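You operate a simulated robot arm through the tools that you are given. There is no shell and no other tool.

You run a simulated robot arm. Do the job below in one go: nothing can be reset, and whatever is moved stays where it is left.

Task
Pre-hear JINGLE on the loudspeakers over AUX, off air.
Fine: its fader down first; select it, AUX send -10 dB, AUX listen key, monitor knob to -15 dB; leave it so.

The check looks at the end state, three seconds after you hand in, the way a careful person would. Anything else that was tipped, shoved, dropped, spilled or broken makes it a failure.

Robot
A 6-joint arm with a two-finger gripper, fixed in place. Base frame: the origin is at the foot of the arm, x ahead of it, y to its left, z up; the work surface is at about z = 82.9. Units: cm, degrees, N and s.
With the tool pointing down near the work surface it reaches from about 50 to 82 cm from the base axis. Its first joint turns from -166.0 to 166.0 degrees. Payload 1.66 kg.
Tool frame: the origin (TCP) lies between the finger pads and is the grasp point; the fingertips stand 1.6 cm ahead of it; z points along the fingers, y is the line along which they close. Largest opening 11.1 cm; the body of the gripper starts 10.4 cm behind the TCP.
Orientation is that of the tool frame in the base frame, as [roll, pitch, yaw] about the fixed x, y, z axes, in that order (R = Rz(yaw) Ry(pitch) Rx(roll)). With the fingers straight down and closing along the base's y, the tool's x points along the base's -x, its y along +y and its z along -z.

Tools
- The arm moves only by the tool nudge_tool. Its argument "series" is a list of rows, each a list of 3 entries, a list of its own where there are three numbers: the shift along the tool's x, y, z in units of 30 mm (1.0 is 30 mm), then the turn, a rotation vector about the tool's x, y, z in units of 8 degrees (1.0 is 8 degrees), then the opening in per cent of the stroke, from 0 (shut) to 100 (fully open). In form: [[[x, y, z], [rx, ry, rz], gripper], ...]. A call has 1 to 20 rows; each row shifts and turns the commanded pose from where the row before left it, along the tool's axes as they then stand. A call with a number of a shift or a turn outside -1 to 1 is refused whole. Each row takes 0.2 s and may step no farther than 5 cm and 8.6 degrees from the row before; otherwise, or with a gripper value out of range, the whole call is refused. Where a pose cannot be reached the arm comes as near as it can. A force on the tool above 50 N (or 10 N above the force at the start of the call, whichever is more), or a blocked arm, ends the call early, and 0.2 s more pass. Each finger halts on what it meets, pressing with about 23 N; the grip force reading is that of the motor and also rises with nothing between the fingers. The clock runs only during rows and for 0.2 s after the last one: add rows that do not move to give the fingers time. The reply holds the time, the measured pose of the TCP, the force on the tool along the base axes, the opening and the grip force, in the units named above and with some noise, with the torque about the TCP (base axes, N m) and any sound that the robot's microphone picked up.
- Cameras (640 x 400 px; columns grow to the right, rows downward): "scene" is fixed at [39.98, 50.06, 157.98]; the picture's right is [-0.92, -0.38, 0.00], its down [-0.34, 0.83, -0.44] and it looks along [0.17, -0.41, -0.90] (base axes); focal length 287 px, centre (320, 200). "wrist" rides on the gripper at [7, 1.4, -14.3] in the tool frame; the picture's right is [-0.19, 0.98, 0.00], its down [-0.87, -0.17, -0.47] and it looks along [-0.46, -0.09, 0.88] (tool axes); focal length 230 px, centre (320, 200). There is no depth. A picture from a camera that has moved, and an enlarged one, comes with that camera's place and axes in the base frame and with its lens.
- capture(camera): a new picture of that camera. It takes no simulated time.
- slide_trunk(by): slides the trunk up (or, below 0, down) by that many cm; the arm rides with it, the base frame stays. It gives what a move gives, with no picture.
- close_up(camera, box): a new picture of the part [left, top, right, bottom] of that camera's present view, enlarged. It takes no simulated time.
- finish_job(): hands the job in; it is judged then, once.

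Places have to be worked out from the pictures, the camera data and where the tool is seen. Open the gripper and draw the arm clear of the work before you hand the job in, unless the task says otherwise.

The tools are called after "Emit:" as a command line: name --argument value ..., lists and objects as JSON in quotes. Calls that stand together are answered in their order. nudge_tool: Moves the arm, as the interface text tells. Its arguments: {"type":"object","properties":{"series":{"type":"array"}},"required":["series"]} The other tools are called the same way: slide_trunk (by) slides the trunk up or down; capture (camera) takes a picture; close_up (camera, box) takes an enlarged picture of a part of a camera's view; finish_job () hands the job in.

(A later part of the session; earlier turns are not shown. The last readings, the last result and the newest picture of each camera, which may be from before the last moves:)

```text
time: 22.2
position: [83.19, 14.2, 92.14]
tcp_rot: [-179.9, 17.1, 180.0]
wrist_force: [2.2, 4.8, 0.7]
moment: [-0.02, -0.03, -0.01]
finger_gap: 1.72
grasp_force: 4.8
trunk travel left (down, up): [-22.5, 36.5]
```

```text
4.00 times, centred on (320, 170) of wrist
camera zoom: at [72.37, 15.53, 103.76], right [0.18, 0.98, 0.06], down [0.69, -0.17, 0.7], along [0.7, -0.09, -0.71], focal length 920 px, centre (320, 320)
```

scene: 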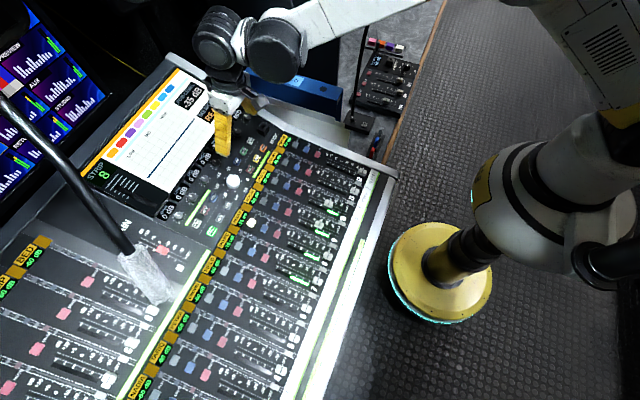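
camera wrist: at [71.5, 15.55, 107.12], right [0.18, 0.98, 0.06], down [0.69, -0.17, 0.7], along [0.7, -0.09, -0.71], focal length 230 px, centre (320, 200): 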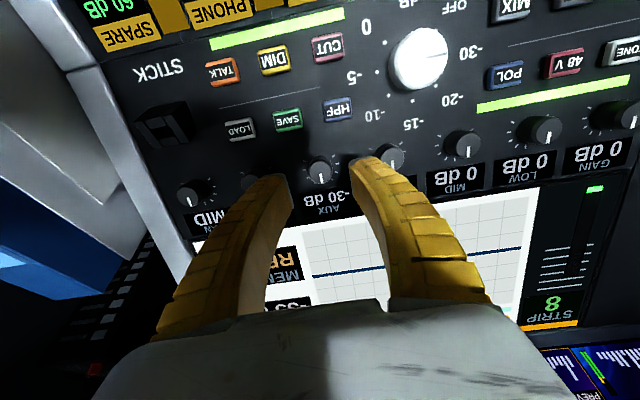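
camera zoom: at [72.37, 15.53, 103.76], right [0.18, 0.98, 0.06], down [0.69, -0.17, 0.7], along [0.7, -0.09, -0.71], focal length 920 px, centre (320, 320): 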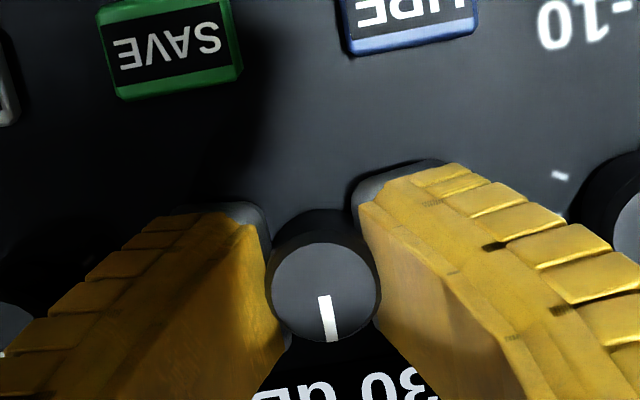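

Contact with the knob at a 1.7 cm gap. I firm the grip and turn 16° clockwise.

Emit:
nudge_tool --series '[[[0, 0, 0], [0, 0, 0], 0], [[0, 0, 0], [0, 0, 0.5], 0], [[0, 0, 0], [0, 0, 0.5], 0], [[0, 0, 0], [0, 0, 0.5], 0], [[0, 0, 0], [0, 0, 0.5], 0], [[0, 0, 0], [0, 0, 0], 0]]'

Emit:
capture --camera "wrist"

Emit:
close_up --camera "scene" --box '[150, 80, 290, 180]'

```text
time: 23.6
position: [83.2, 14.31, 91.92]
tcp_rot: [175.1, 16.2, 163.4]
wrist_force: [6.3, 15.9, 0.9]
moment: [0.16, -0.21, 0.09]
finger_gap: 1.35
grasp_force: 33.6
trunk travel left (down, up): [-22.5, 36.5]
```

```text
taken
camera wrist: at [72.98, 17.47, 103.97], right [0.43, 0.89, 0.13], down [0.61, -0.4, 0.68], along [0.66, -0.21, -0.72], focal length 230 px, centre (320, 200)
```

wrist: 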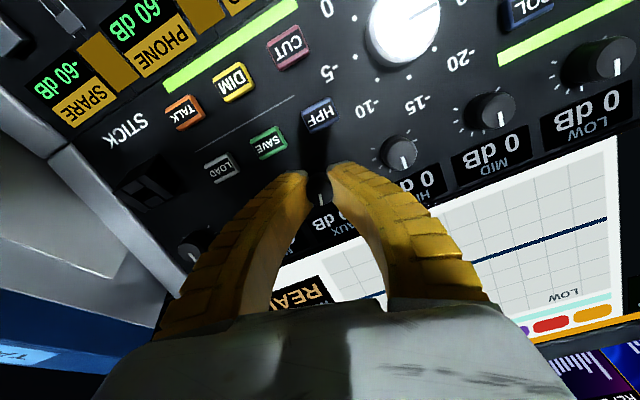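

```text
4.00 times, centred on (220, 130) of scene
camera zoom: at [39.98, 50.06, 157.98], right [-0.92, -0.38, 0.0], down [-0.34, 0.83, -0.44], along [0.17, -0.41, -0.9], focal length 1149 px, centre (720, 480)
```

zoom: 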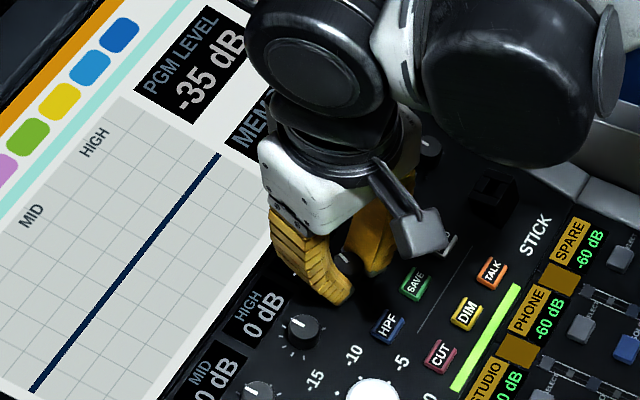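

A side force of 16 N shows and the gap shrank to 1.35, so the grip may not be centred. I zoom to see the pads and the readout.

Emit:
close_up --camera "wrist" --box '[260, 140, 400, 240]'

Emit:
close_up --camera "scene" --box '[200, 120, 264, 160]'

```text
4.00 times, centred on (330, 190) of wrist
camera zoom: at [72.98, 17.47, 103.97], right [0.43, 0.89, 0.13], down [0.61, -0.4, 0.68], along [0.66, -0.21, -0.72], focal length 920 px, centre (280, 240)
```

zoom: 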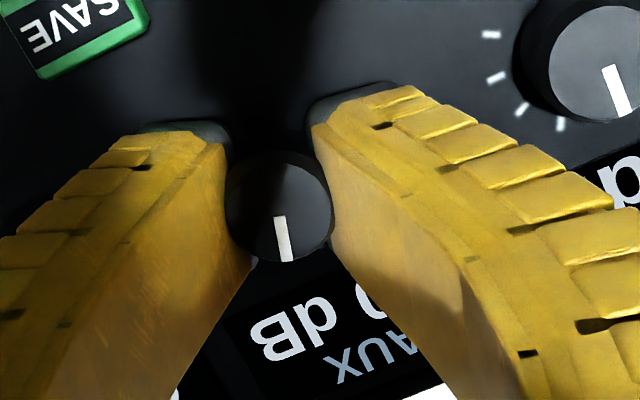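

```text
10.00 times, centred on (232, 140) of scene
camera zoom: at [39.98, 50.06, 157.98], right [-0.92, -0.38, 0.0], down [-0.34, 0.83, -0.44], along [0.17, -0.41, -0.9], focal length 2873 px, centre (1200, 800)
```

zoom: 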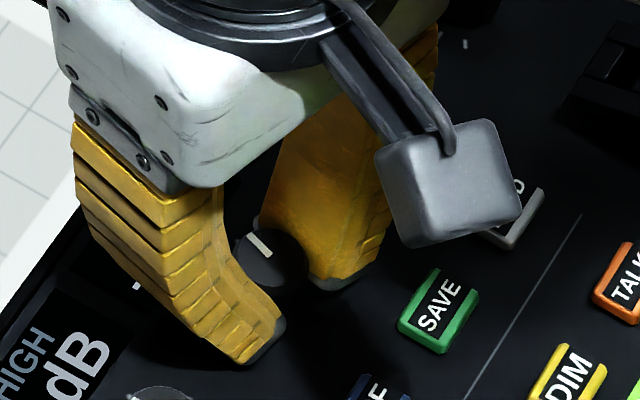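

The pointer turned with the gripper, and the grip looks centred along x. The display is hidden by a finger, so I open to read it.

Emit:
nudge_tool --series '[[[0, 0, 0], [0, 0, 0], 15], [[0, 0, 0], [0, 0, 0], 40], [[0, 0, 0], [0, 0, 0], 40]]'

Emit:
close_up --camera "wrist" --box '[250, 130, 410, 230]'

```text
time: 24.4
position: [83.1, 14.09, 92.16]
tcp_rot: [175.2, 16.3, 163.4]
wrist_force: [0.4, 0.1, -0.2]
moment: [0.07, 0.01, -0.02]
finger_gap: 4.67
grasp_force: 1.0
trunk travel left (down, up): [-22.5, 36.5]
```

```text
4.00 times, centred on (330, 180) of wrist
camera zoom: at [72.96, 17.25, 104.01], right [0.43, 0.89, 0.13], down [0.61, -0.4, 0.68], along [0.66, -0.21, -0.72], focal length 920 px, centre (280, 280)
```

zoom: 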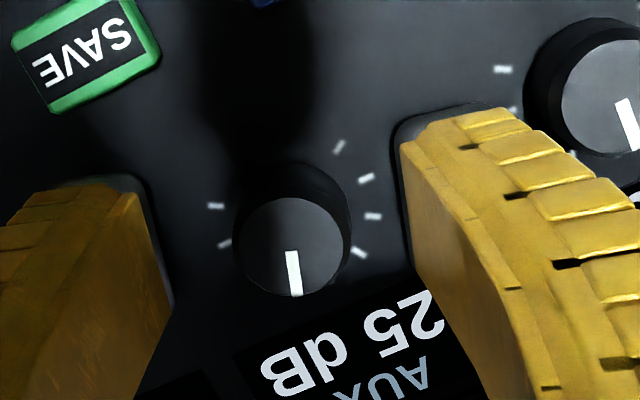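

AUX went from -30 to -25 dB for 16°, so about 48° more is needed. I re-grip with a 0.1 cm shift and turn another 32° clockwise.

Emit:
nudge_tool --series '[[[0, 0.03, 0], [0, 0, 0], 20], [[0, 0, 0], [0, 0, 0], 5], [[0, 0, 0], [0, 0, 0], 0], [[0, 0, 0], [0, 0, 0.5], 0], [[0, 0, 0], [0, 0, 0.5], 0], [[0, 0, 0], [0, 0, 0.5], 0], [[0, 0, 0], [0, 0, 0.5], 0], [[0, 0, 0], [0, 0, 0.5], 0], [[0, 0, 0], [0, 0, 0.5], 0], [[0, 0, 0], [0, 0, 0.5], 0], [[0, 0, 0], [0, 0, 0.5], 0], [[0, 0, 0], [0, 0, 0], 0]]'

Emit:
close_up --camera "wrist" --box '[250, 130, 410, 230]'

Emit:
close_up --camera "scene" --box '[150, 80, 290, 180]'

```text
time: 27.0
position: [83.24, 14.31, 92.12]
tcp_rot: [167.3, 11.3, 130.6]
wrist_force: [-5.8, 2.8, -5.0]
moment: [0.23, -0.07, 0.1]
finger_gap: 1.41
grasp_force: 33.8
trunk travel left (down, up): [-22.5, 36.5]
```

```text
4.00 times, centred on (330, 180) of wrist
camera zoom: at [75.57, 20.33, 104.78], right [0.82, 0.51, 0.25], down [0.3, -0.76, 0.58], along [0.49, -0.41, -0.77], focal length 920 px, centre (280, 280)
```

zoom: 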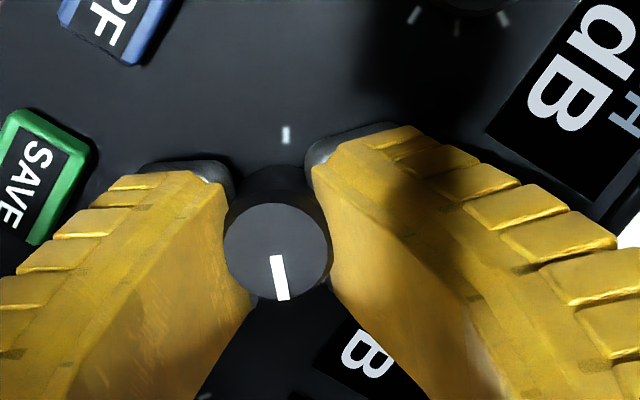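

```text
4.00 times, centred on (220, 130) of scene
camera zoom: at [39.98, 50.06, 157.98], right [-0.92, -0.38, 0.0], down [-0.34, 0.83, -0.44], along [0.17, -0.41, -0.9], focal length 1149 px, centre (720, 480)
```

zoom: 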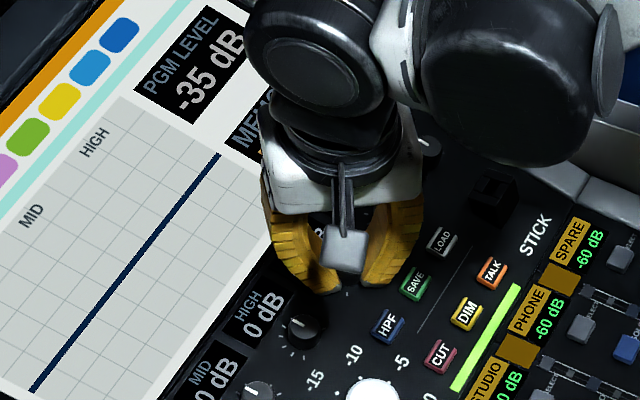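

The turn went smoothly. I open the fingers to read the display again.

Emit:
nudge_tool --series '[[[0, 0, 0], [0, 0, 0], 15], [[0, 0, 0], [0, 0, 0], 40], [[0, 0, 0], [0, 0, 0], 40]]'

Emit:
capture --camera "wrist"

Emit:
close_up --camera "scene" --box '[200, 110, 264, 150]'

Emit:
close_up --camera "wrist" --box '[270, 160, 370, 260]'

```text
time: 27.8
position: [83.16, 14.1, 92.35]
tcp_rot: [167.2, 11.3, 130.8]
wrist_force: [-1.1, -5.1, 6.1]
moment: [0.09, -0.19, -0.11]
finger_gap: 4.58
grasp_force: 0.2
trunk travel left (down, up): [-22.5, 36.5]
```

```text
taken
camera wrist: at [75.53, 20.25, 104.88], right [0.82, 0.52, 0.25], down [0.3, -0.76, 0.58], along [0.49, -0.4, -0.77], focal length 230 px, centre (320, 200)
```

wrist: 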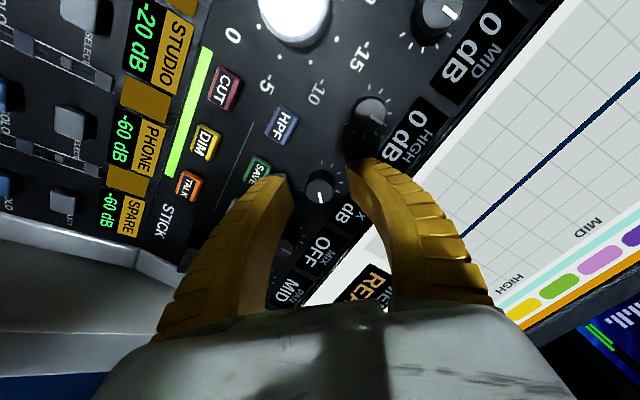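

```text
10.00 times, centred on (232, 130) of scene
camera zoom: at [39.98, 50.06, 157.98], right [-0.92, -0.38, 0.0], down [-0.34, 0.83, -0.44], along [0.17, -0.41, -0.9], focal length 2873 px, centre (1200, 900)
```

zoom: 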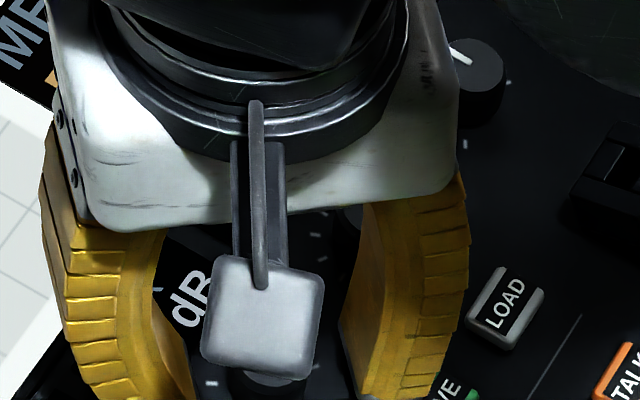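

```text
4.00 times, centred on (320, 210) of wrist
camera zoom: at [75.53, 20.25, 104.88], right [0.82, 0.52, 0.25], down [0.3, -0.76, 0.58], along [0.49, -0.4, -0.77], focal length 920 px, centre (320, 160)
```

zoom: 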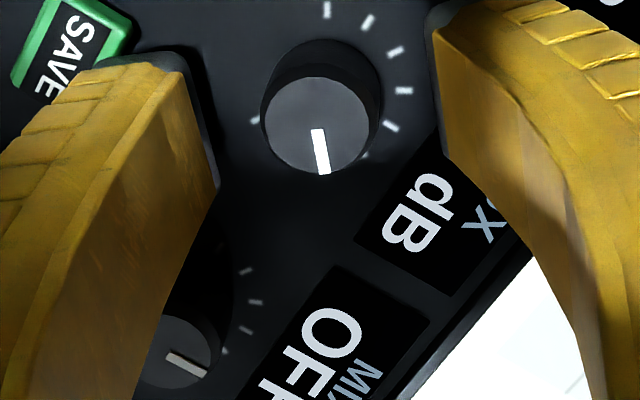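

After opening there is a 6 N contact, probably a fingertip touching the panel toward the display edge. I lift off and turn back 48° so I can read the AUX value.

Emit:
nudge_tool --series '[[[0, 0, -0.2], [0, 0, 0], 35], [[0, 0, -0.6], [0, 0, 0], 35], [[0, 0, -0.6], [0, 0, -1], 35], [[0, 0, 0], [0, 0, -1], 35], [[0, 0, 0], [0, 0, -1], 35], [[0, 0, 0], [0, 0, -1], 35], [[0, 0, 0], [0, 0, -1], 35], [[0, 0, 0], [0, 0, -1], 35], [[0, 0, 0], [0, 0, 0], 35]]'

Emit:
capture --camera "wrist"

Emit:
close_up --camera "wrist" --box '[240, 120, 400, 220]'

```text
time: 29.8
position: [82.04, 14.18, 96.3]
tcp_rot: [-180.0, 17.0, -180.0]
wrist_force: [-0.5, 0.8, 0.4]
moment: [0.02, -0.05, 0.0]
finger_gap: 4.13
grasp_force: 1.8
trunk travel left (down, up): [-22.5, 36.5]
```

```text
taken
camera wrist: at [71.16, 15.5, 107.9], right [0.18, 0.98, 0.05], down [0.69, -0.17, 0.7], along [0.7, -0.09, -0.71], focal length 230 px, centre (320, 200)
```

wrist: 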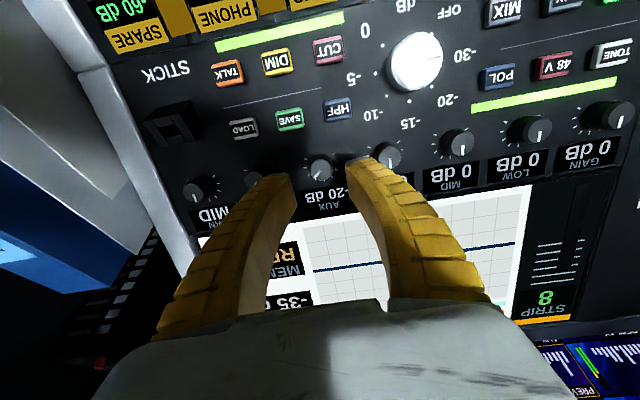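

```text
4.00 times, centred on (320, 170) of wrist
camera zoom: at [71.16, 15.5, 107.9], right [0.18, 0.98, 0.05], down [0.69, -0.17, 0.7], along [0.7, -0.09, -0.71], focal length 920 px, centre (320, 320)
```

zoom: 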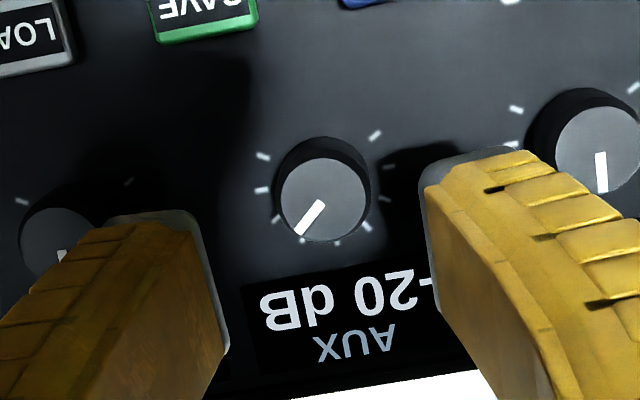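

AUX reads -20 dB after 48° in total, so a 5 dB step takes roughly 20–30°. I turn the tool back 24°, regrip, and turn 24° clockwise, ending upright so I can read it.

Emit:
nudge_tool --series '[[[0, 0, 0], [0, 0, -1], 35], [[0, 0, 0], [0, 0, -1], 35], [[0, 0, 0.4], [0, 0, -1], 35], [[0, 0, 0.5], [0, 0, 0], 35], [[0, 0, 0.5], [0, 0, 0], 35], [[0, 0, 0], [0, 0, 0], 35]]'

Emit:
close_up --camera "wrist" --box '[240, 120, 400, 220]'

```text
time: 31.2
position: [83.17, 13.98, 92.22]
tcp_rot: [-172.9, 15.5, -155.0]
wrist_force: [-0.4, 0.3, 3.4]
moment: [-0.08, -0.06, -0.03]
finger_gap: 4.16
grasp_force: 2.0
trunk travel left (down, up): [-22.5, 36.5]
```

```text
4.00 times, centred on (320, 170) of wrist
camera zoom: at [72.45, 12.43, 103.88], right [-0.22, 0.97, -0.07], down [0.68, 0.2, 0.7], along [0.7, 0.11, -0.71], focal length 920 px, centre (320, 320)
```

zoom: 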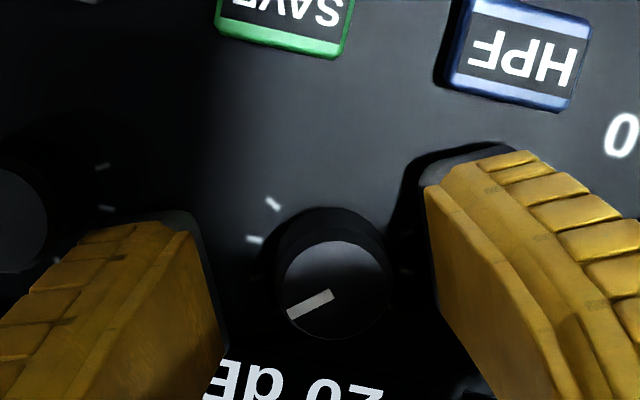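

A light 3 N contact with the panel shows, so I raise 0.2 cm, nudge 0.1 cm to centre, grip and turn 24°.

Emit:
nudge_tool --series '[[[0, 0.04, -0.07], [0, 0, 0], 20], [[0, 0, 0], [0, 0, 0], 5], [[0, 0, 0], [0, 0, 0], 0], [[0, 0, 0], [0, 0, 0.5], 0], [[0, 0, 0], [0, 0, 0.5], 0], [[0, 0, 0], [0, 0, 0.5], 0], [[0, 0, 0], [0, 0, 0.5], 0], [[0, 0, 0], [0, 0, 0.5], 0], [[0, 0, 0], [0, 0, 0.5], 0], [[0, 0, 0], [0, 0, 0], 0]]'

Emit:
close_up --camera "wrist" --box '[240, 130, 400, 230]'

```text
time: 33.4
position: [83.17, 14.35, 92.52]
tcp_rot: [-179.9, 16.9, 179.9]
wrist_force: [-0.2, -0.7, -1.6]
moment: [0.23, 0.03, 0.1]
finger_gap: 1.26
grasp_force: 34.5
trunk travel left (down, up): [-22.5, 36.5]
```

```text
4.00 times, centred on (320, 180) of wrist
camera zoom: at [72.3, 15.6, 104.05], right [0.18, 0.98, 0.06], down [0.69, -0.17, 0.7], along [0.7, -0.09, -0.71], focal length 920 px, centre (320, 280)
```

zoom: 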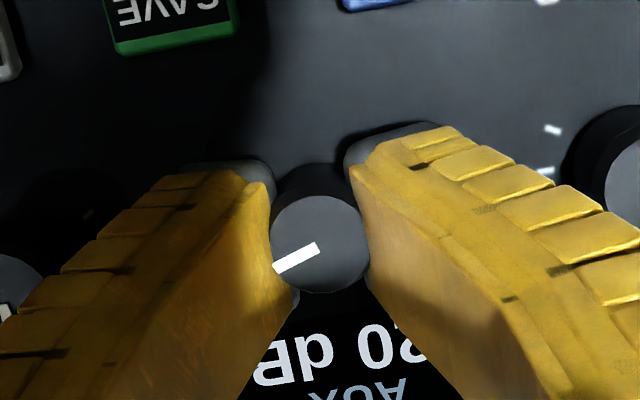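

Still -20 dB at 72° total with no slip (pointer agrees), so 5 dB ≈ 30° and -10 dB is centred at 120°. I regrip at -24° and turn 48° clockwise.

Emit:
nudge_tool --series '[[[0, 0, 0], [0, 0, 0], 15], [[0, 0, -0.1], [0, 0, 0], 32], [[0, 0, -0.2], [0, 0, -1], 32], [[0, 0, 0], [0, 0, -1], 32], [[0, 0, 0], [0, 0, -1], 32], [[0, 0, 0.15], [0, 0, 0], 32], [[0, 0, 0.12], [0, 0, 0], 32], [[0, 0, 0], [0, 0, 0], 32]]'

Emit:
close_up --camera "wrist" --box '[240, 120, 400, 220]'

```text
time: 35.2
position: [83.15, 14.35, 92.43]
tcp_rot: [-172.9, 15.5, -155.0]
wrist_force: [-0.3, 0.2, -0.3]
moment: [0.02, 0.02, 0.01]
finger_gap: 3.81
grasp_force: 1.7
trunk travel left (down, up): [-22.5, 36.5]
```

```text
4.00 times, centred on (320, 170) of wrist
camera zoom: at [72.32, 12.64, 104.1], right [-0.22, 0.97, -0.07], down [0.68, 0.2, 0.7], along [0.7, 0.11, -0.71], focal length 920 px, centre (320, 320)
```

zoom: 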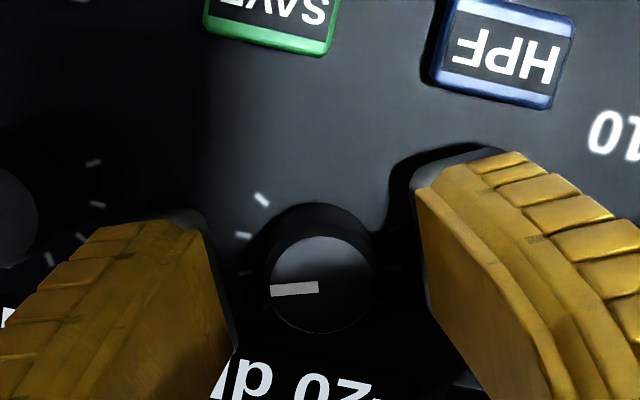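

Centred closely, no contact. I grip and turn 48° clockwise.

Emit:
nudge_tool --series '[[[0, -0.03, 0], [0, 0, 0], 18], [[0, 0, 0], [0, 0, 0], 5], [[0, 0, 0], [0, 0, 0], 0], [[0, 0, 0], [0, 0, 0.5], 0], [[0, 0, 0], [0, 0, 0.5], 0], [[0, 0, 0], [0, 0, 0.5], 0], [[0, 0, 0], [0, 0, 0.5], 0], [[0, 0, 0], [0, 0, 0.5], 0], [[0, 0, 0], [0, 0, 0.5], 0], [[0, 0, 0], [0, 0, 0.5], 0], [[0, 0, 0], [0, 0, 0.5], 0], [[0, 0, 0], [0, 0, 0.5], 0], [[0, 0, 0], [0, 0, 0.5], 0], [[0, 0, 0], [0, 0, 0.5], 0], [[0, 0, 0], [0, 0, 0.5], 0], [[0, 0, 0], [0, 0, 0], 0]]'

Emit:
close_up --camera "wrist" --box '[240, 130, 400, 230]'

```text
time: 38.6
position: [83.04, 14.25, 92.48]
tcp_rot: [172.9, 15.5, 155.0]
wrist_force: [-15.0, 7.1, -3.9]
moment: [0.41, 0.08, 0.17]
finger_gap: 1.16
grasp_force: 34.2
trunk travel left (down, up): [-22.5, 36.5]
```

```text
4.00 times, centred on (320, 180) of wrist
camera zoom: at [73.34, 18.31, 104.49], right [0.55, 0.82, 0.17], down [0.55, -0.51, 0.66], along [0.63, -0.27, -0.73], focal length 920 px, centre (320, 280)
```

zoom: 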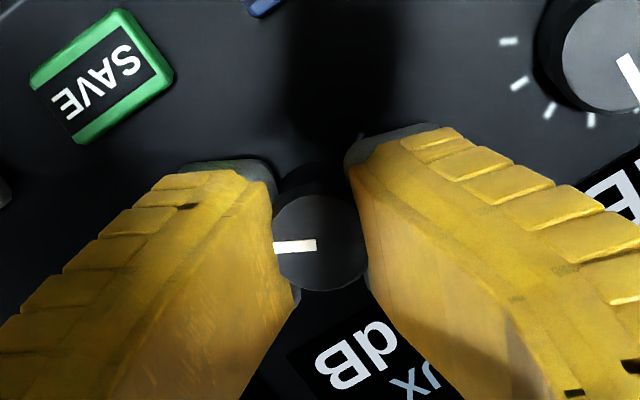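

I open and lift slightly while turning back upright to read the display.

Emit:
nudge_tool --series '[[[0, 0, 0], [0, 0, 0], 12], [[0, 0, 0], [0, 0, 0], 32], [[0, 0, -0.4], [0, 0, 0], 35], [[0, 0, -0.6], [0, 0, -1], 35], [[0, 0, -0.4], [0, 0, -1], 35], [[0, 0, 0], [0, 0, -1], 35], [[0, 0, 0], [0, 0, 0], 35]]'

Emit:
close_up --camera "wrist" --box '[240, 120, 400, 220]'

Emit:
capture --camera "wrist"

```text
time: 40.2
position: [82.06, 14.2, 96.49]
tcp_rot: [180.0, 17.0, -179.9]
wrist_force: [0.1, -0.7, 0.5]
moment: [-0.01, -0.01, 0.0]
finger_gap: 4.14
grasp_force: 1.7
trunk travel left (down, up): [-22.5, 36.5]
```

```text
4.00 times, centred on (320, 170) of wrist
camera zoom: at [71.12, 15.54, 108.2], right [0.18, 0.98, 0.05], down [0.69, -0.17, 0.7], along [0.7, -0.09, -0.71], focal length 920 px, centre (320, 320)
```

zoom: 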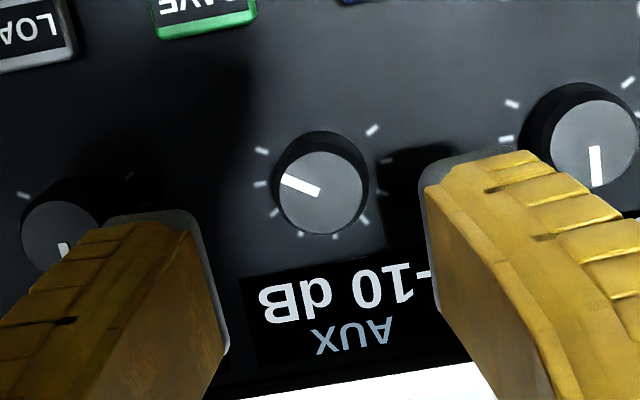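

```text
taken
camera wrist: at [71.12, 15.54, 108.2], right [0.18, 0.98, 0.05], down [0.69, -0.17, 0.7], along [0.7, -0.09, -0.71], focal length 230 px, centre (320, 200)
```

wrist: 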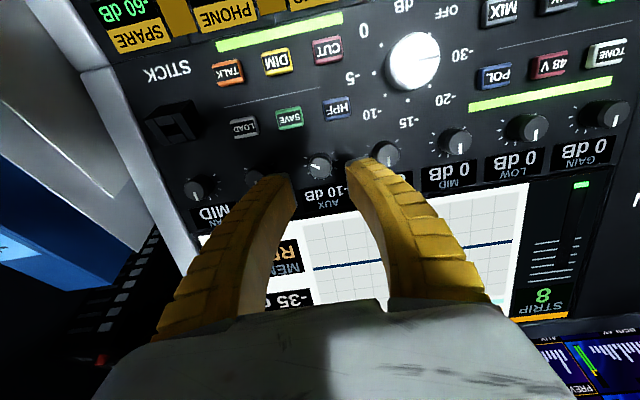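

AUX send reads -10 dB. Next I close the fingers and move above the AUX listen key, which I triangulate to (75.5, 32.9, 87.8).

Emit:
nudge_tool --series '[[[0.3, 0.7, -0.3], [0, 0, 0], 0], [[0.4, 0.8, 0], [0, 0, 0], 0], [[0.4, 0.8, 0], [0, 0, 0], 0], [[0.4, 0.8, 0], [0, 0, 0], 0], [[0.4, 0.8, 0], [0, 0, 0], 0], [[0.4, 0.8, 0], [0, 0, 0], 0], [[0.4, 0.8, 0], [0, 0, 0], 0], [[0.24, 0.72, 0.3], [0, 0, 0], 0], [[0, 0, 0.4], [0, 0, 0], 0], [[0, 0, 0], [0, 0, 0], 0]]'

Emit:
capture --camera "wrist"

Emit:
close_up --camera "scene" --box '[150, 160, 290, 250]'

```text
time: 42.4
position: [73.84, 32.91, 92.47]
tcp_rot: [-179.9, 17.0, 179.9]
wrist_force: [0.0, -0.3, 0.6]
moment: [0.0, 0.02, -0.01]
finger_gap: 0.0
grasp_force: 22.9
trunk travel left (down, up): [-22.5, 36.5]
```

```text
taken
camera wrist: at [62.92, 34.25, 104.25], right [0.18, 0.98, 0.06], down [0.69, -0.17, 0.7], along [0.7, -0.09, -0.71], focal length 230 px, centre (320, 200)
```

wrist: 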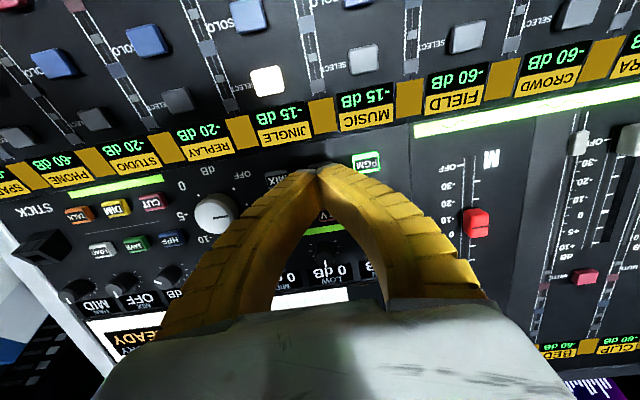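

```text
4.44 times, centred on (220, 205) of scene
camera zoom: at [39.98, 50.06, 157.98], right [-0.92, -0.38, 0.0], down [-0.34, 0.83, -0.44], along [0.17, -0.41, -0.9], focal length 1277 px, centre (764, 178)
```

zoom: 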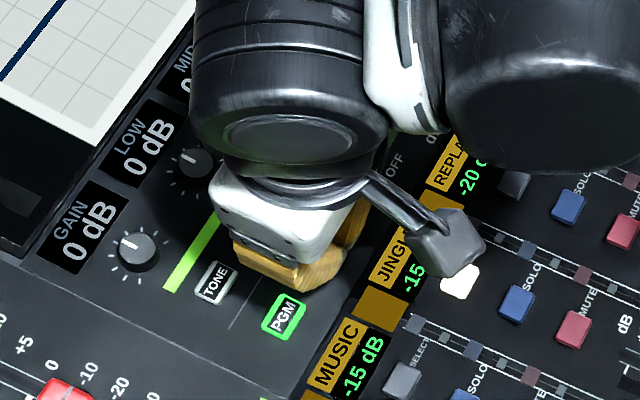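

I zoom to see AUX between MIX and PGM behind the fingertips.

Emit:
close_up --camera "wrist" --box '[260, 130, 400, 220]'

```text
4.44 times, centred on (330, 175) of wrist
camera zoom: at [62.92, 34.25, 104.25], right [0.18, 0.98, 0.06], down [0.69, -0.17, 0.7], along [0.7, -0.09, -0.71], focal length 1022 px, centre (276, 311)
```

zoom: 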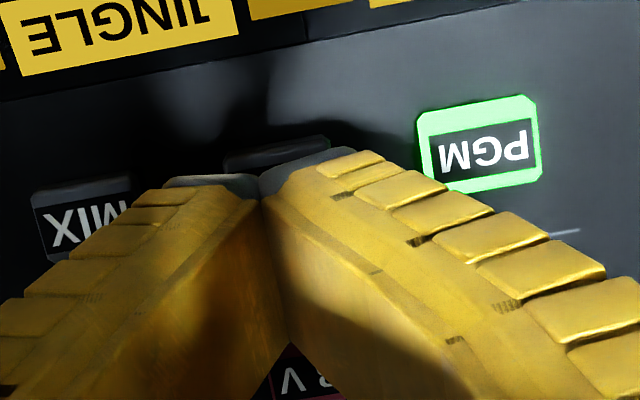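

AUX key centre is within 0.2 cm of the tool axis. I correct slightly and descend, pressing in small steps.

Emit:
nudge_tool --series '[[[-0.06, 0, 0.4], [0, 0, 0], 0], [[0, 0, 0.4], [0, 0, 0], 0], [[0, 0, 0.12], [0, 0, 0], 0], [[0, 0, 0.08], [0, 0, 0], 0], [[0, 0, 0], [0, 0, 0], 0]]'

Emit:
close_up --camera "scene" --box '[180, 185, 276, 245]'

```text
time: 43.6
position: [74.88, 32.85, 89.88]
tcp_rot: [-180.0, 17.0, -179.8]
wrist_force: [0.6, -0.1, -0.5]
moment: [-0.01, -0.01, -0.03]
finger_gap: 0.0
grasp_force: 22.9
trunk travel left (down, up): [-22.5, 36.5]
```

```text
6.67 times, centred on (228, 215) of scene
camera zoom: at [39.98, 50.06, 157.98], right [-0.92, -0.38, 0.0], down [-0.34, 0.83, -0.44], along [0.17, -0.41, -0.9], focal length 1915 px, centre (933, 100)
```

zoom: 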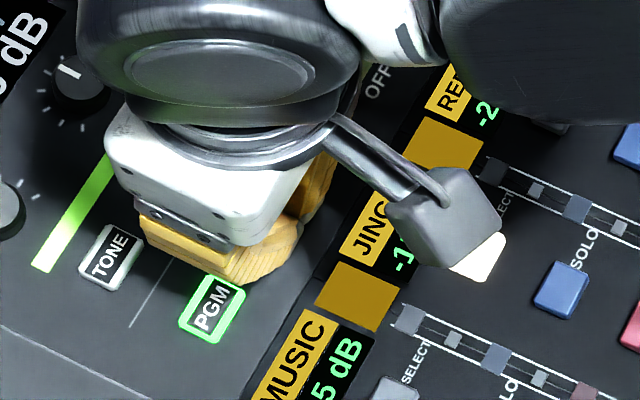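

Tip now about 0.5 cm above the key. I continue in small steps until it clicks.

Emit:
nudge_tool --series '[[[0, 0, 0.08], [0, 0, 0], 0], [[0, 0, 0.08], [0, 0, 0], 0], [[0, 0, 0.06], [0, 0, 0], 0], [[0, 0, 0], [0, 0, 0], 0]]'

```text
time: 44.6
position: [75.12, 32.89, 89.15]
tcp_rot: [180.0, 17.0, 179.9]
wrist_force: [0.5, -0.7, 0.2]
moment: [0.0, 0.01, 0.0]
finger_gap: 0.61
grasp_force: 29.4
trunk travel left (down, up): [-22.5, 36.5]
```

No click yet; I press a bit further.

Emit:
nudge_tool --series '[[[0, 0, 0.05], [0, 0, 0], 0], [[0, 0, 0.05], [0, 0, 0], 0], [[0, 0, 0], [0, 0, 0], 0]]'

Emit:
close_up --camera "scene" --box '[180, 185, 276, 245]'

```text
time: 45.4
position: [75.35, 32.76, 89.06]
tcp_rot: [180.0, 17.0, -180.0]
wrist_force: [-0.1, 0.5, 1.0]
moment: [0.0, 0.01, 0.03]
finger_gap: 0.59
grasp_force: 28.5
trunk travel left (down, up): [-22.5, 36.5]
```

```text
6.67 times, centred on (228, 215) of scene
camera zoom: at [39.98, 50.06, 157.98], right [-0.92, -0.38, 0.0], down [-0.34, 0.83, -0.44], along [0.17, -0.41, -0.9], focal length 1915 px, centre (933, 100)
```

zoom: 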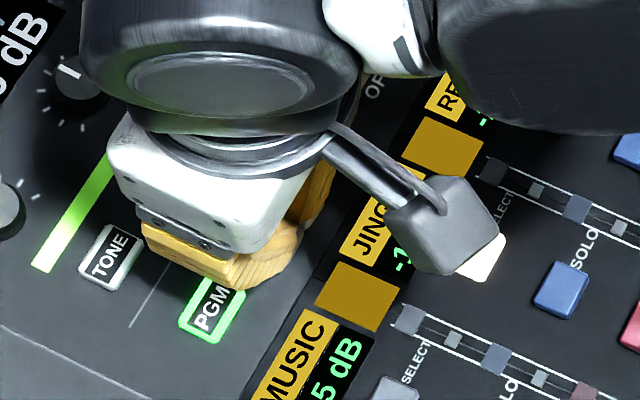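

Still only about 1 N and PGM still lit. I press further by another 0.3 cm.

Emit:
nudge_tool --series '[[[0, 0, 0.05], [0, 0, 0], 0], [[0, 0, 0.05], [0, 0, 0], 0], [[0, 0, 0], [0, 0, 0], 0]]'

```text
time: 46.2
position: [75.34, 32.76, 88.81]
tcp_rot: [-180.0, 17.1, 179.9]
wrist_force: [-1.0, -0.1, 3.7]
moment: [-0.03, -0.05, -0.03]
finger_gap: 0.62
grasp_force: 28.4
trunk travel left (down, up): [-22.5, 36.5]
heard: click
```

A click was heard. I back off and check the key lights.

Emit:
nudge_tool --series '[[[0, 0, -0.2], [0, 0, 0], 0], [[0, 0, -0.8], [0, 0, 0], 0], [[0.3, 0, -1], [0, 0, 0], 0], [[0.3, 0, -0.5], [0, 0, 0], 0], [[0, 0, 0], [0, 0, 0], 0]]'

Emit:
capture --camera "wrist"

Emit:
close_up --camera "scene" --box '[150, 160, 290, 250]'

Emit:
close_up --camera "wrist" --box '[190, 120, 400, 250]'

```text
time: 47.4
position: [71.22, 32.83, 95.5]
tcp_rot: [-180.0, 17.0, 180.0]
wrist_force: [-0.4, -0.1, 0.4]
moment: [-0.01, 0.01, -0.03]
finger_gap: 0.0
grasp_force: 29.0
trunk travel left (down, up): [-22.5, 36.5]
```

```text
taken
camera wrist: at [60.39, 34.24, 107.21], right [0.18, 0.98, 0.06], down [0.69, -0.17, 0.7], along [0.7, -0.09, -0.71], focal length 230 px, centre (320, 200)
```

wrist: 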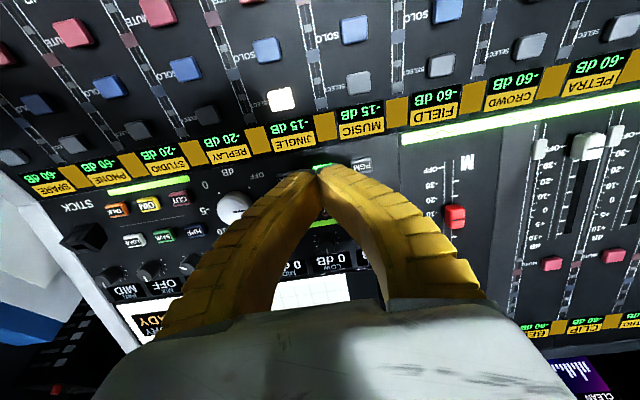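

```text
4.44 times, centred on (220, 205) of scene
camera zoom: at [39.98, 50.06, 157.98], right [-0.92, -0.38, 0.0], down [-0.34, 0.83, -0.44], along [0.17, -0.41, -0.9], focal length 1277 px, centre (764, 178)
```

zoom: 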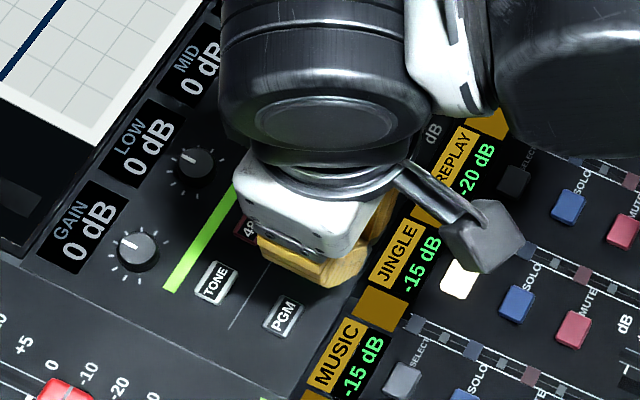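

```text
3.05 times, centred on (295, 185) of wrist
camera zoom: at [60.39, 34.24, 107.21], right [0.18, 0.98, 0.06], down [0.69, -0.17, 0.7], along [0.7, -0.09, -0.71], focal length 701 px, centre (396, 246)
```

zoom: 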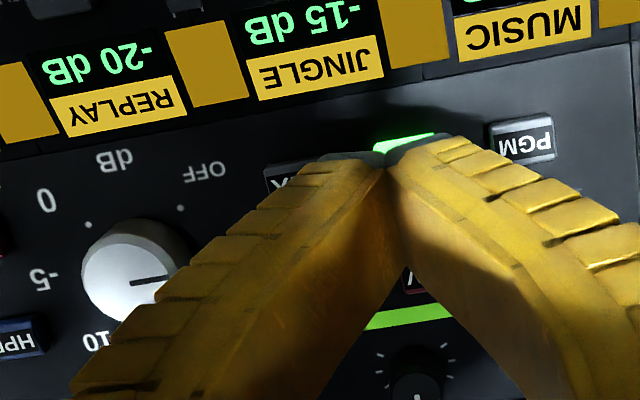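

AUX is lit green and PGM is off. Now I go above the monitor knob at about (77.2, 22.45, 89.4), opening the fingers to about 6.7 cm.

Emit:
nudge_tool --series '[[[-0.33, -0.86, 0], [0, 0, 0], 30], [[-0.33, -0.87, 0], [0, 0, 0], 60], [[-0.33, -0.87, 0], [0, 0, 0], 60], [[-0.32, -0.86, 0], [0, 0, 0], 60], [[0, 0, 0.6], [0, 0, 0], 60], [[0, 0, 0.6], [0, 0, 0], 60], [[0, 0, 0], [0, 0, 0], 60]]'

Emit:
capture --camera "wrist"

Emit:
close_up --camera "wrist" --box '[240, 110, 400, 210]'

```text
time: 49.0
position: [76.4, 22.61, 93.06]
tcp_rot: [-180.0, 16.9, -180.0]
wrist_force: [-0.2, -0.5, -0.5]
moment: [0.0, -0.02, 0.01]
finger_gap: 6.84
grasp_force: 1.1
trunk travel left (down, up): [-22.5, 36.5]
```

```text
taken
camera wrist: at [65.47, 23.91, 104.71], right [0.18, 0.98, 0.06], down [0.69, -0.17, 0.7], along [0.7, -0.09, -0.71], focal length 230 px, centre (320, 200)
```

wrist: 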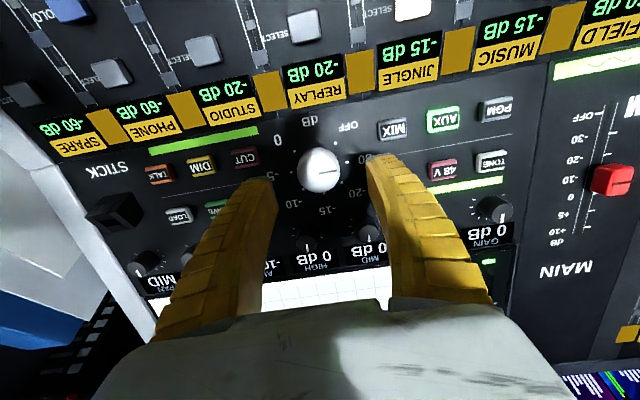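

```text
4.00 times, centred on (320, 160) of wrist
camera zoom: at [65.47, 23.91, 104.71], right [0.18, 0.98, 0.06], down [0.69, -0.17, 0.7], along [0.7, -0.09, -0.71], focal length 920 px, centre (320, 360)
```

zoom: 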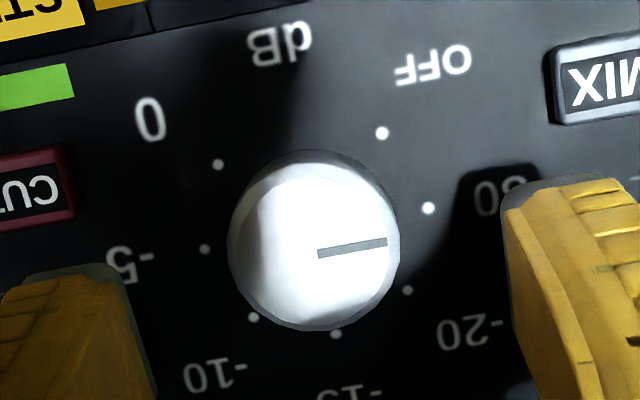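

The pointer stands exactly at the -30 dot; the dots are spaced 45°, so -15 needs a 90° clockwise turn. I shift 0.3 cm in -y to centre, narrow to about 5.8 cm, and pre-rotate -44°.

Emit:
nudge_tool --series '[[[0.02, -0.095, 0], [0, 0, 0], 52], [[0, 0, 0], [0, 0, -1], 52], [[0, 0, 0], [0, 0, -1], 52], [[0, 0, 0], [0, 0, -1], 52], [[0, 0, 0], [0, 0, -1], 52], [[0, 0, 0], [0, 0, -1], 52], [[0, 0, 0.3], [0, 0, -0.5], 52], [[0, 0, 0], [0, 0, 0], 52]]'

Emit:
capture --camera "wrist"

Emit:
close_up --camera "wrist" --box '[240, 110, 400, 210]'

```text
time: 50.8
position: [76.18, 22.28, 92.23]
tcp_rot: [-168.1, 12.0, -134.7]
wrist_force: [0.5, 0.6, 0.1]
moment: [0.02, -0.01, -0.01]
finger_gap: 5.99
grasp_force: 1.5
trunk travel left (down, up): [-22.5, 36.5]
```

```text
taken
camera wrist: at [66.39, 18.38, 104.2], right [-0.52, 0.84, -0.16], down [0.57, 0.48, 0.67], along [0.64, 0.26, -0.73], focal length 230 px, centre (320, 200)
```

wrist: 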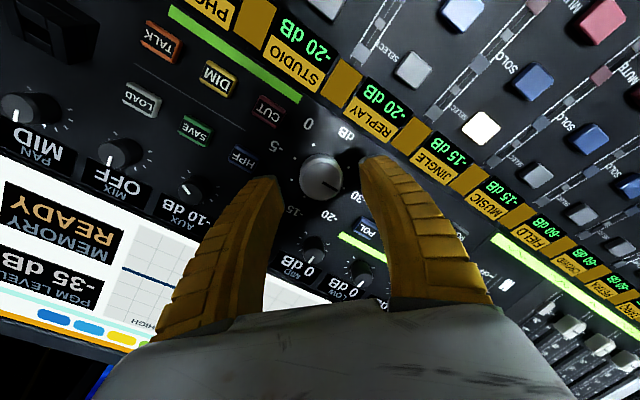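

```text
4.00 times, centred on (320, 160) of wrist
camera zoom: at [66.39, 18.38, 104.2], right [-0.52, 0.84, -0.16], down [0.57, 0.48, 0.67], along [0.64, 0.26, -0.73], focal length 920 px, centre (320, 360)
```

zoom: 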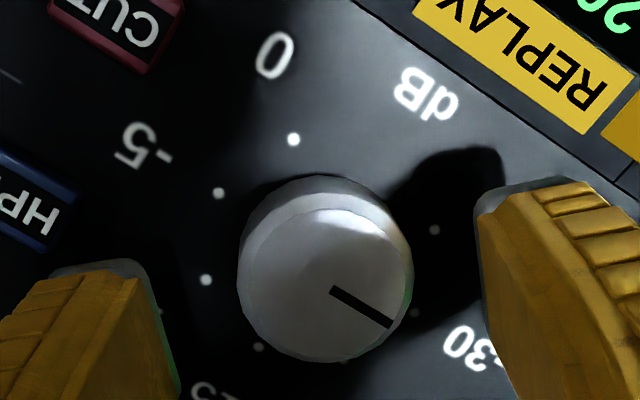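

The knob is about 0.3 cm off along the tool's x; I correct it and descend around the knob.

Emit:
nudge_tool --series '[[[-0.09, -0.03, 0.2], [0, 0, 0], 52], [[0, 0, 0.3], [0, 0, 0], 52], [[0, 0, 0.2], [0, 0, 0], 52], [[0, 0, 0], [0, 0, 0], 52]]'

Emit:
capture --camera "wrist"

Emit:
close_up --camera "wrist" --box '[240, 130, 400, 230]'

Emit:
close_up --camera "scene" --box '[190, 140, 286, 200]'

```text
time: 51.8
position: [77.11, 22.25, 90.15]
tcp_rot: [-168.0, 12.1, -134.9]
wrist_force: [-0.5, 0.8, 0.1]
moment: [0.01, -0.03, 0.0]
finger_gap: 5.98
grasp_force: 1.9
trunk travel left (down, up): [-22.5, 36.5]
```

```text
taken
camera wrist: at [67.29, 18.37, 102.17], right [-0.52, 0.84, -0.16], down [0.57, 0.48, 0.67], along [0.64, 0.26, -0.73], focal length 230 px, centre (320, 200)
```

wrist: 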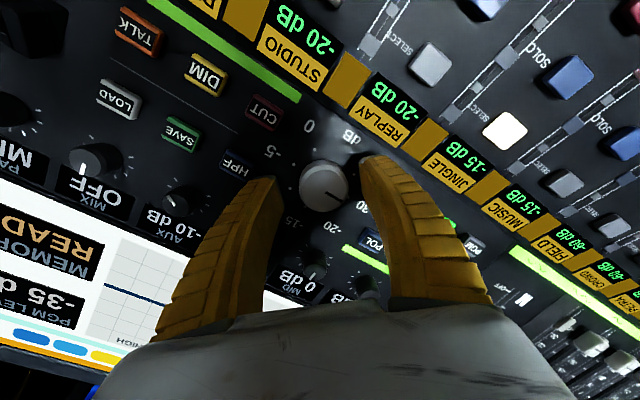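

```text
4.00 times, centred on (320, 180) of wrist
camera zoom: at [67.29, 18.37, 102.17], right [-0.52, 0.84, -0.16], down [0.57, 0.48, 0.67], along [0.64, 0.26, -0.73], focal length 920 px, centre (320, 280)
```

zoom: 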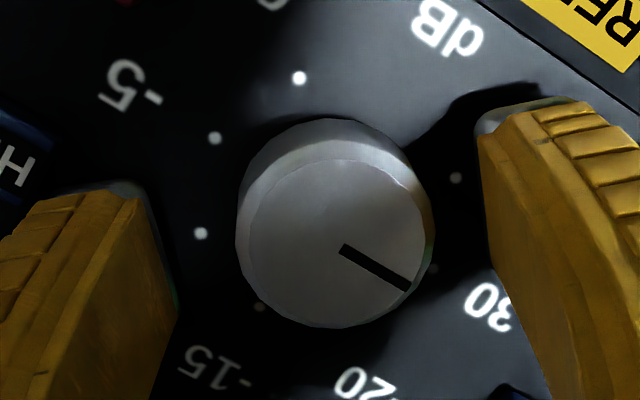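

```text
6.67 times, centred on (238, 170) of scene
camera zoom: at [39.98, 50.06, 157.98], right [-0.92, -0.38, 0.0], down [-0.34, 0.83, -0.44], along [0.17, -0.41, -0.9], focal length 1915 px, centre (867, 400)
```

zoom: 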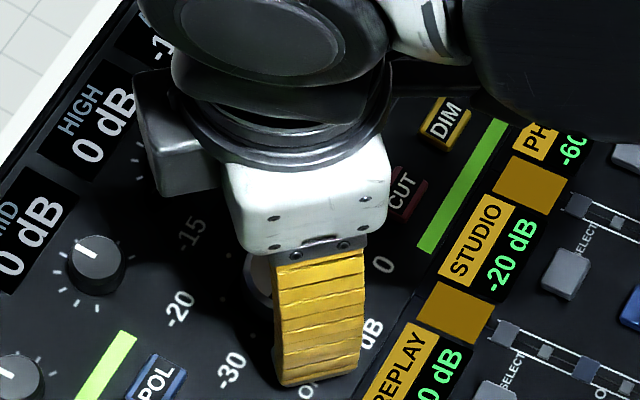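

Well aligned now. I nudge 0.13 cm, grip the knob and check the force.

Emit:
nudge_tool --series '[[[0, 0.045, 0.05], [0, 0, 0], 42], [[0, 0, 0], [0, 0, 0], 32], [[0, 0, 0], [0, 0, 0], 20], [[0, 0, 0], [0, 0, 0], 20]]'

Emit:
close_up --camera "wrist" --box '[240, 130, 400, 230]'

```text
time: 52.8
position: [77.07, 22.48, 90.0]
tcp_rot: [-168.0, 12.1, -134.8]
wrist_force: [-7.6, 5.1, -3.8]
moment: [-0.03, -0.04, -0.03]
finger_gap: 3.2
grasp_force: 33.1
trunk travel left (down, up): [-22.5, 36.5]
```

```text
4.00 times, centred on (320, 180) of wrist
camera zoom: at [67.21, 18.57, 101.99], right [-0.52, 0.84, -0.16], down [0.57, 0.48, 0.67], along [0.64, 0.26, -0.73], focal length 920 px, centre (320, 280)
```

zoom: 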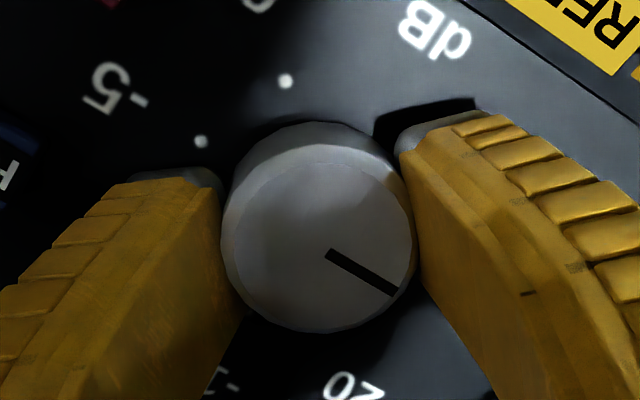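

The knob is held. I turn it 72° clockwise first, relieving the small side force, then look.

Emit:
nudge_tool --series '[[[0, 0.02, 0], [0, 0, 0], 10], [[0, 0, 0], [0, 0, 0.6], 0], [[0, 0, 0], [0, 0, 0.6], 0], [[0, 0, 0], [0, 0, 0.6], 0], [[0, 0, 0], [0, 0, 0.6], 0], [[0, 0, 0], [0, 0, 0.6], 0], [[0, 0, 0], [0, 0, 0.6], 0], [[0, 0, 0], [0, 0, 0.6], 0], [[0, 0, 0], [0, 0, 0.6], 0], [[0, 0, 0], [0, 0, 0.6], 0], [[0, 0, 0], [0, 0, 0.6], 0], [[0, 0, 0], [0, 0, 0.6], 0], [[0, 0, 0], [0, 0, 0.6], 0], [[0, 0, 0], [0, 0, 0.6], 0], [[0, 0, 0], [0, 0, 0.6], 0], [[0, 0, 0], [0, 0, 0.6], 0], [[0, 0, 0], [0, 0, 0], 0]]'

Emit:
close_up --camera "wrist" --box '[240, 130, 400, 230]'

Emit:
close_up --camera "scene" --box '[190, 140, 286, 200]'

```text
time: 56.4
position: [77.03, 22.42, 90.13]
tcp_rot: [171.8, 15.1, 150.9]
wrist_force: [-8.4, 10.4, 3.6]
moment: [0.55, 0.17, 0.22]
finger_gap: 2.87
grasp_force: 33.8
trunk travel left (down, up): [-22.5, 36.5]
```

```text
4.00 times, centred on (320, 180) of wrist
camera zoom: at [67.6, 26.9, 102.19], right [0.6, 0.78, 0.18], down [0.52, -0.55, 0.65], along [0.61, -0.3, -0.74], focal length 920 px, centre (320, 280)
```

zoom: 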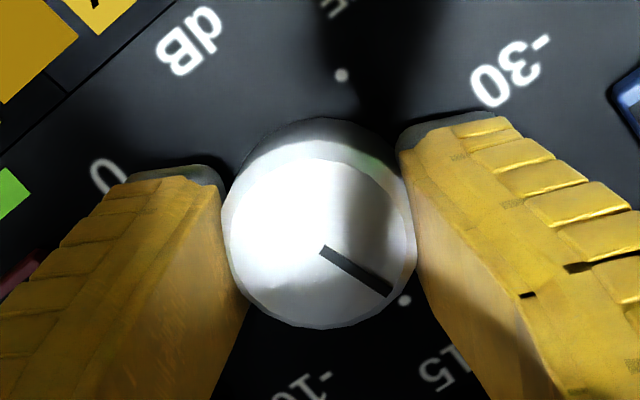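

```text
6.67 times, centred on (238, 170) of scene
camera zoom: at [39.98, 50.06, 157.98], right [-0.92, -0.38, 0.0], down [-0.34, 0.83, -0.44], along [0.17, -0.41, -0.9], focal length 1915 px, centre (867, 400)
```

zoom: 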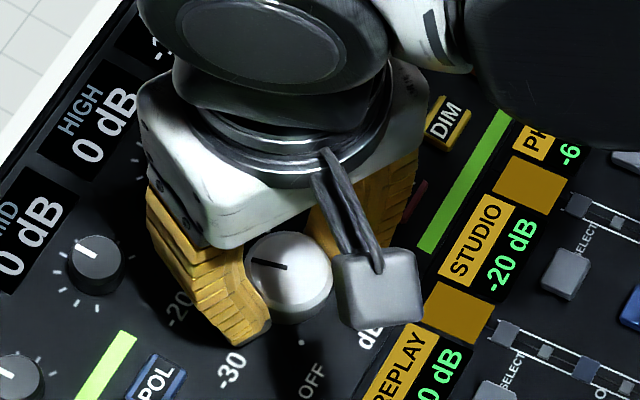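

The pointer follows the gripper. I turn the remaining 18°, then release and inspect the pointer against the -15 dot.

Emit:
nudge_tool --series '[[[0, 0, 0], [0, 0, 0.57], 0], [[0, 0, 0], [0, 0, 0.57], 0], [[0, 0, 0], [0, 0, 0.56], 0], [[0, 0, 0], [0, 0, 0.55], 0], [[0, 0, 0], [0, 0, 0], 0], [[0, 0, 0], [0, 0, 0], 0]]'

Emit:
close_up --camera "wrist" --box '[240, 130, 400, 230]'

Emit:
nudge_tool --series '[[[0, 0, 0], [0, 0, 0], 30], [[0, 0, 0], [0, 0, 0], 52], [[0, 0, 0], [0, 0, 0], 52]]'

Emit:
close_up --camera "wrist" --box '[240, 130, 400, 230]'

```text
time: 57.8
position: [77.22, 22.46, 90.12]
tcp_rot: [167.6, 11.8, 132.7]
wrist_force: [-9.7, 10.0, -0.9]
moment: [0.36, -0.19, 0.15]
finger_gap: 2.99
grasp_force: 34.5
trunk travel left (down, up): [-22.5, 36.5]
```

```text
4.00 times, centred on (320, 180) of wrist
camera zoom: at [69.19, 28.38, 102.64], right [0.8, 0.54, 0.24], down [0.32, -0.74, 0.59], along [0.5, -0.4, -0.77], focal length 920 px, centre (320, 280)
```

zoom: 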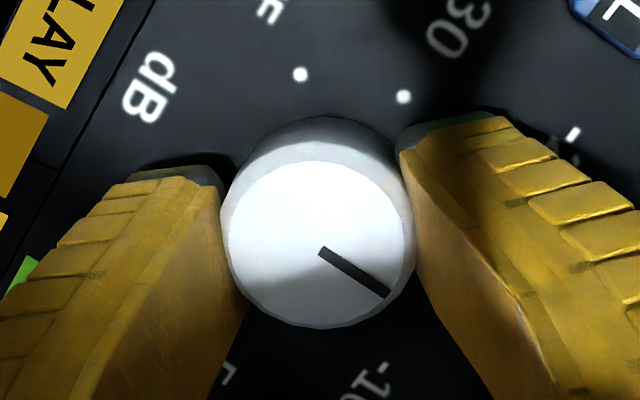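

```text
time: 58.6
position: [77.14, 22.37, 89.95]
tcp_rot: [167.6, 11.7, 132.8]
wrist_force: [-0.6, -0.5, -0.1]
moment: [-0.01, 0.03, 0.02]
finger_gap: 5.96
grasp_force: 1.4
trunk travel left (down, up): [-22.5, 36.5]
```

```text
4.00 times, centred on (320, 180) of wrist
camera zoom: at [69.26, 28.29, 102.6], right [0.8, 0.55, 0.24], down [0.32, -0.74, 0.59], along [0.5, -0.4, -0.77], focal length 920 px, centre (320, 280)
```

zoom: 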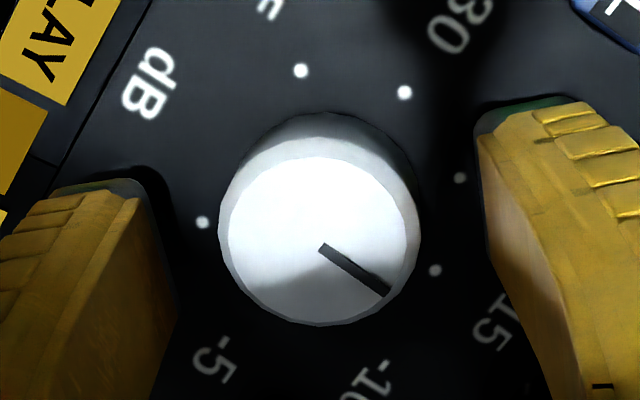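

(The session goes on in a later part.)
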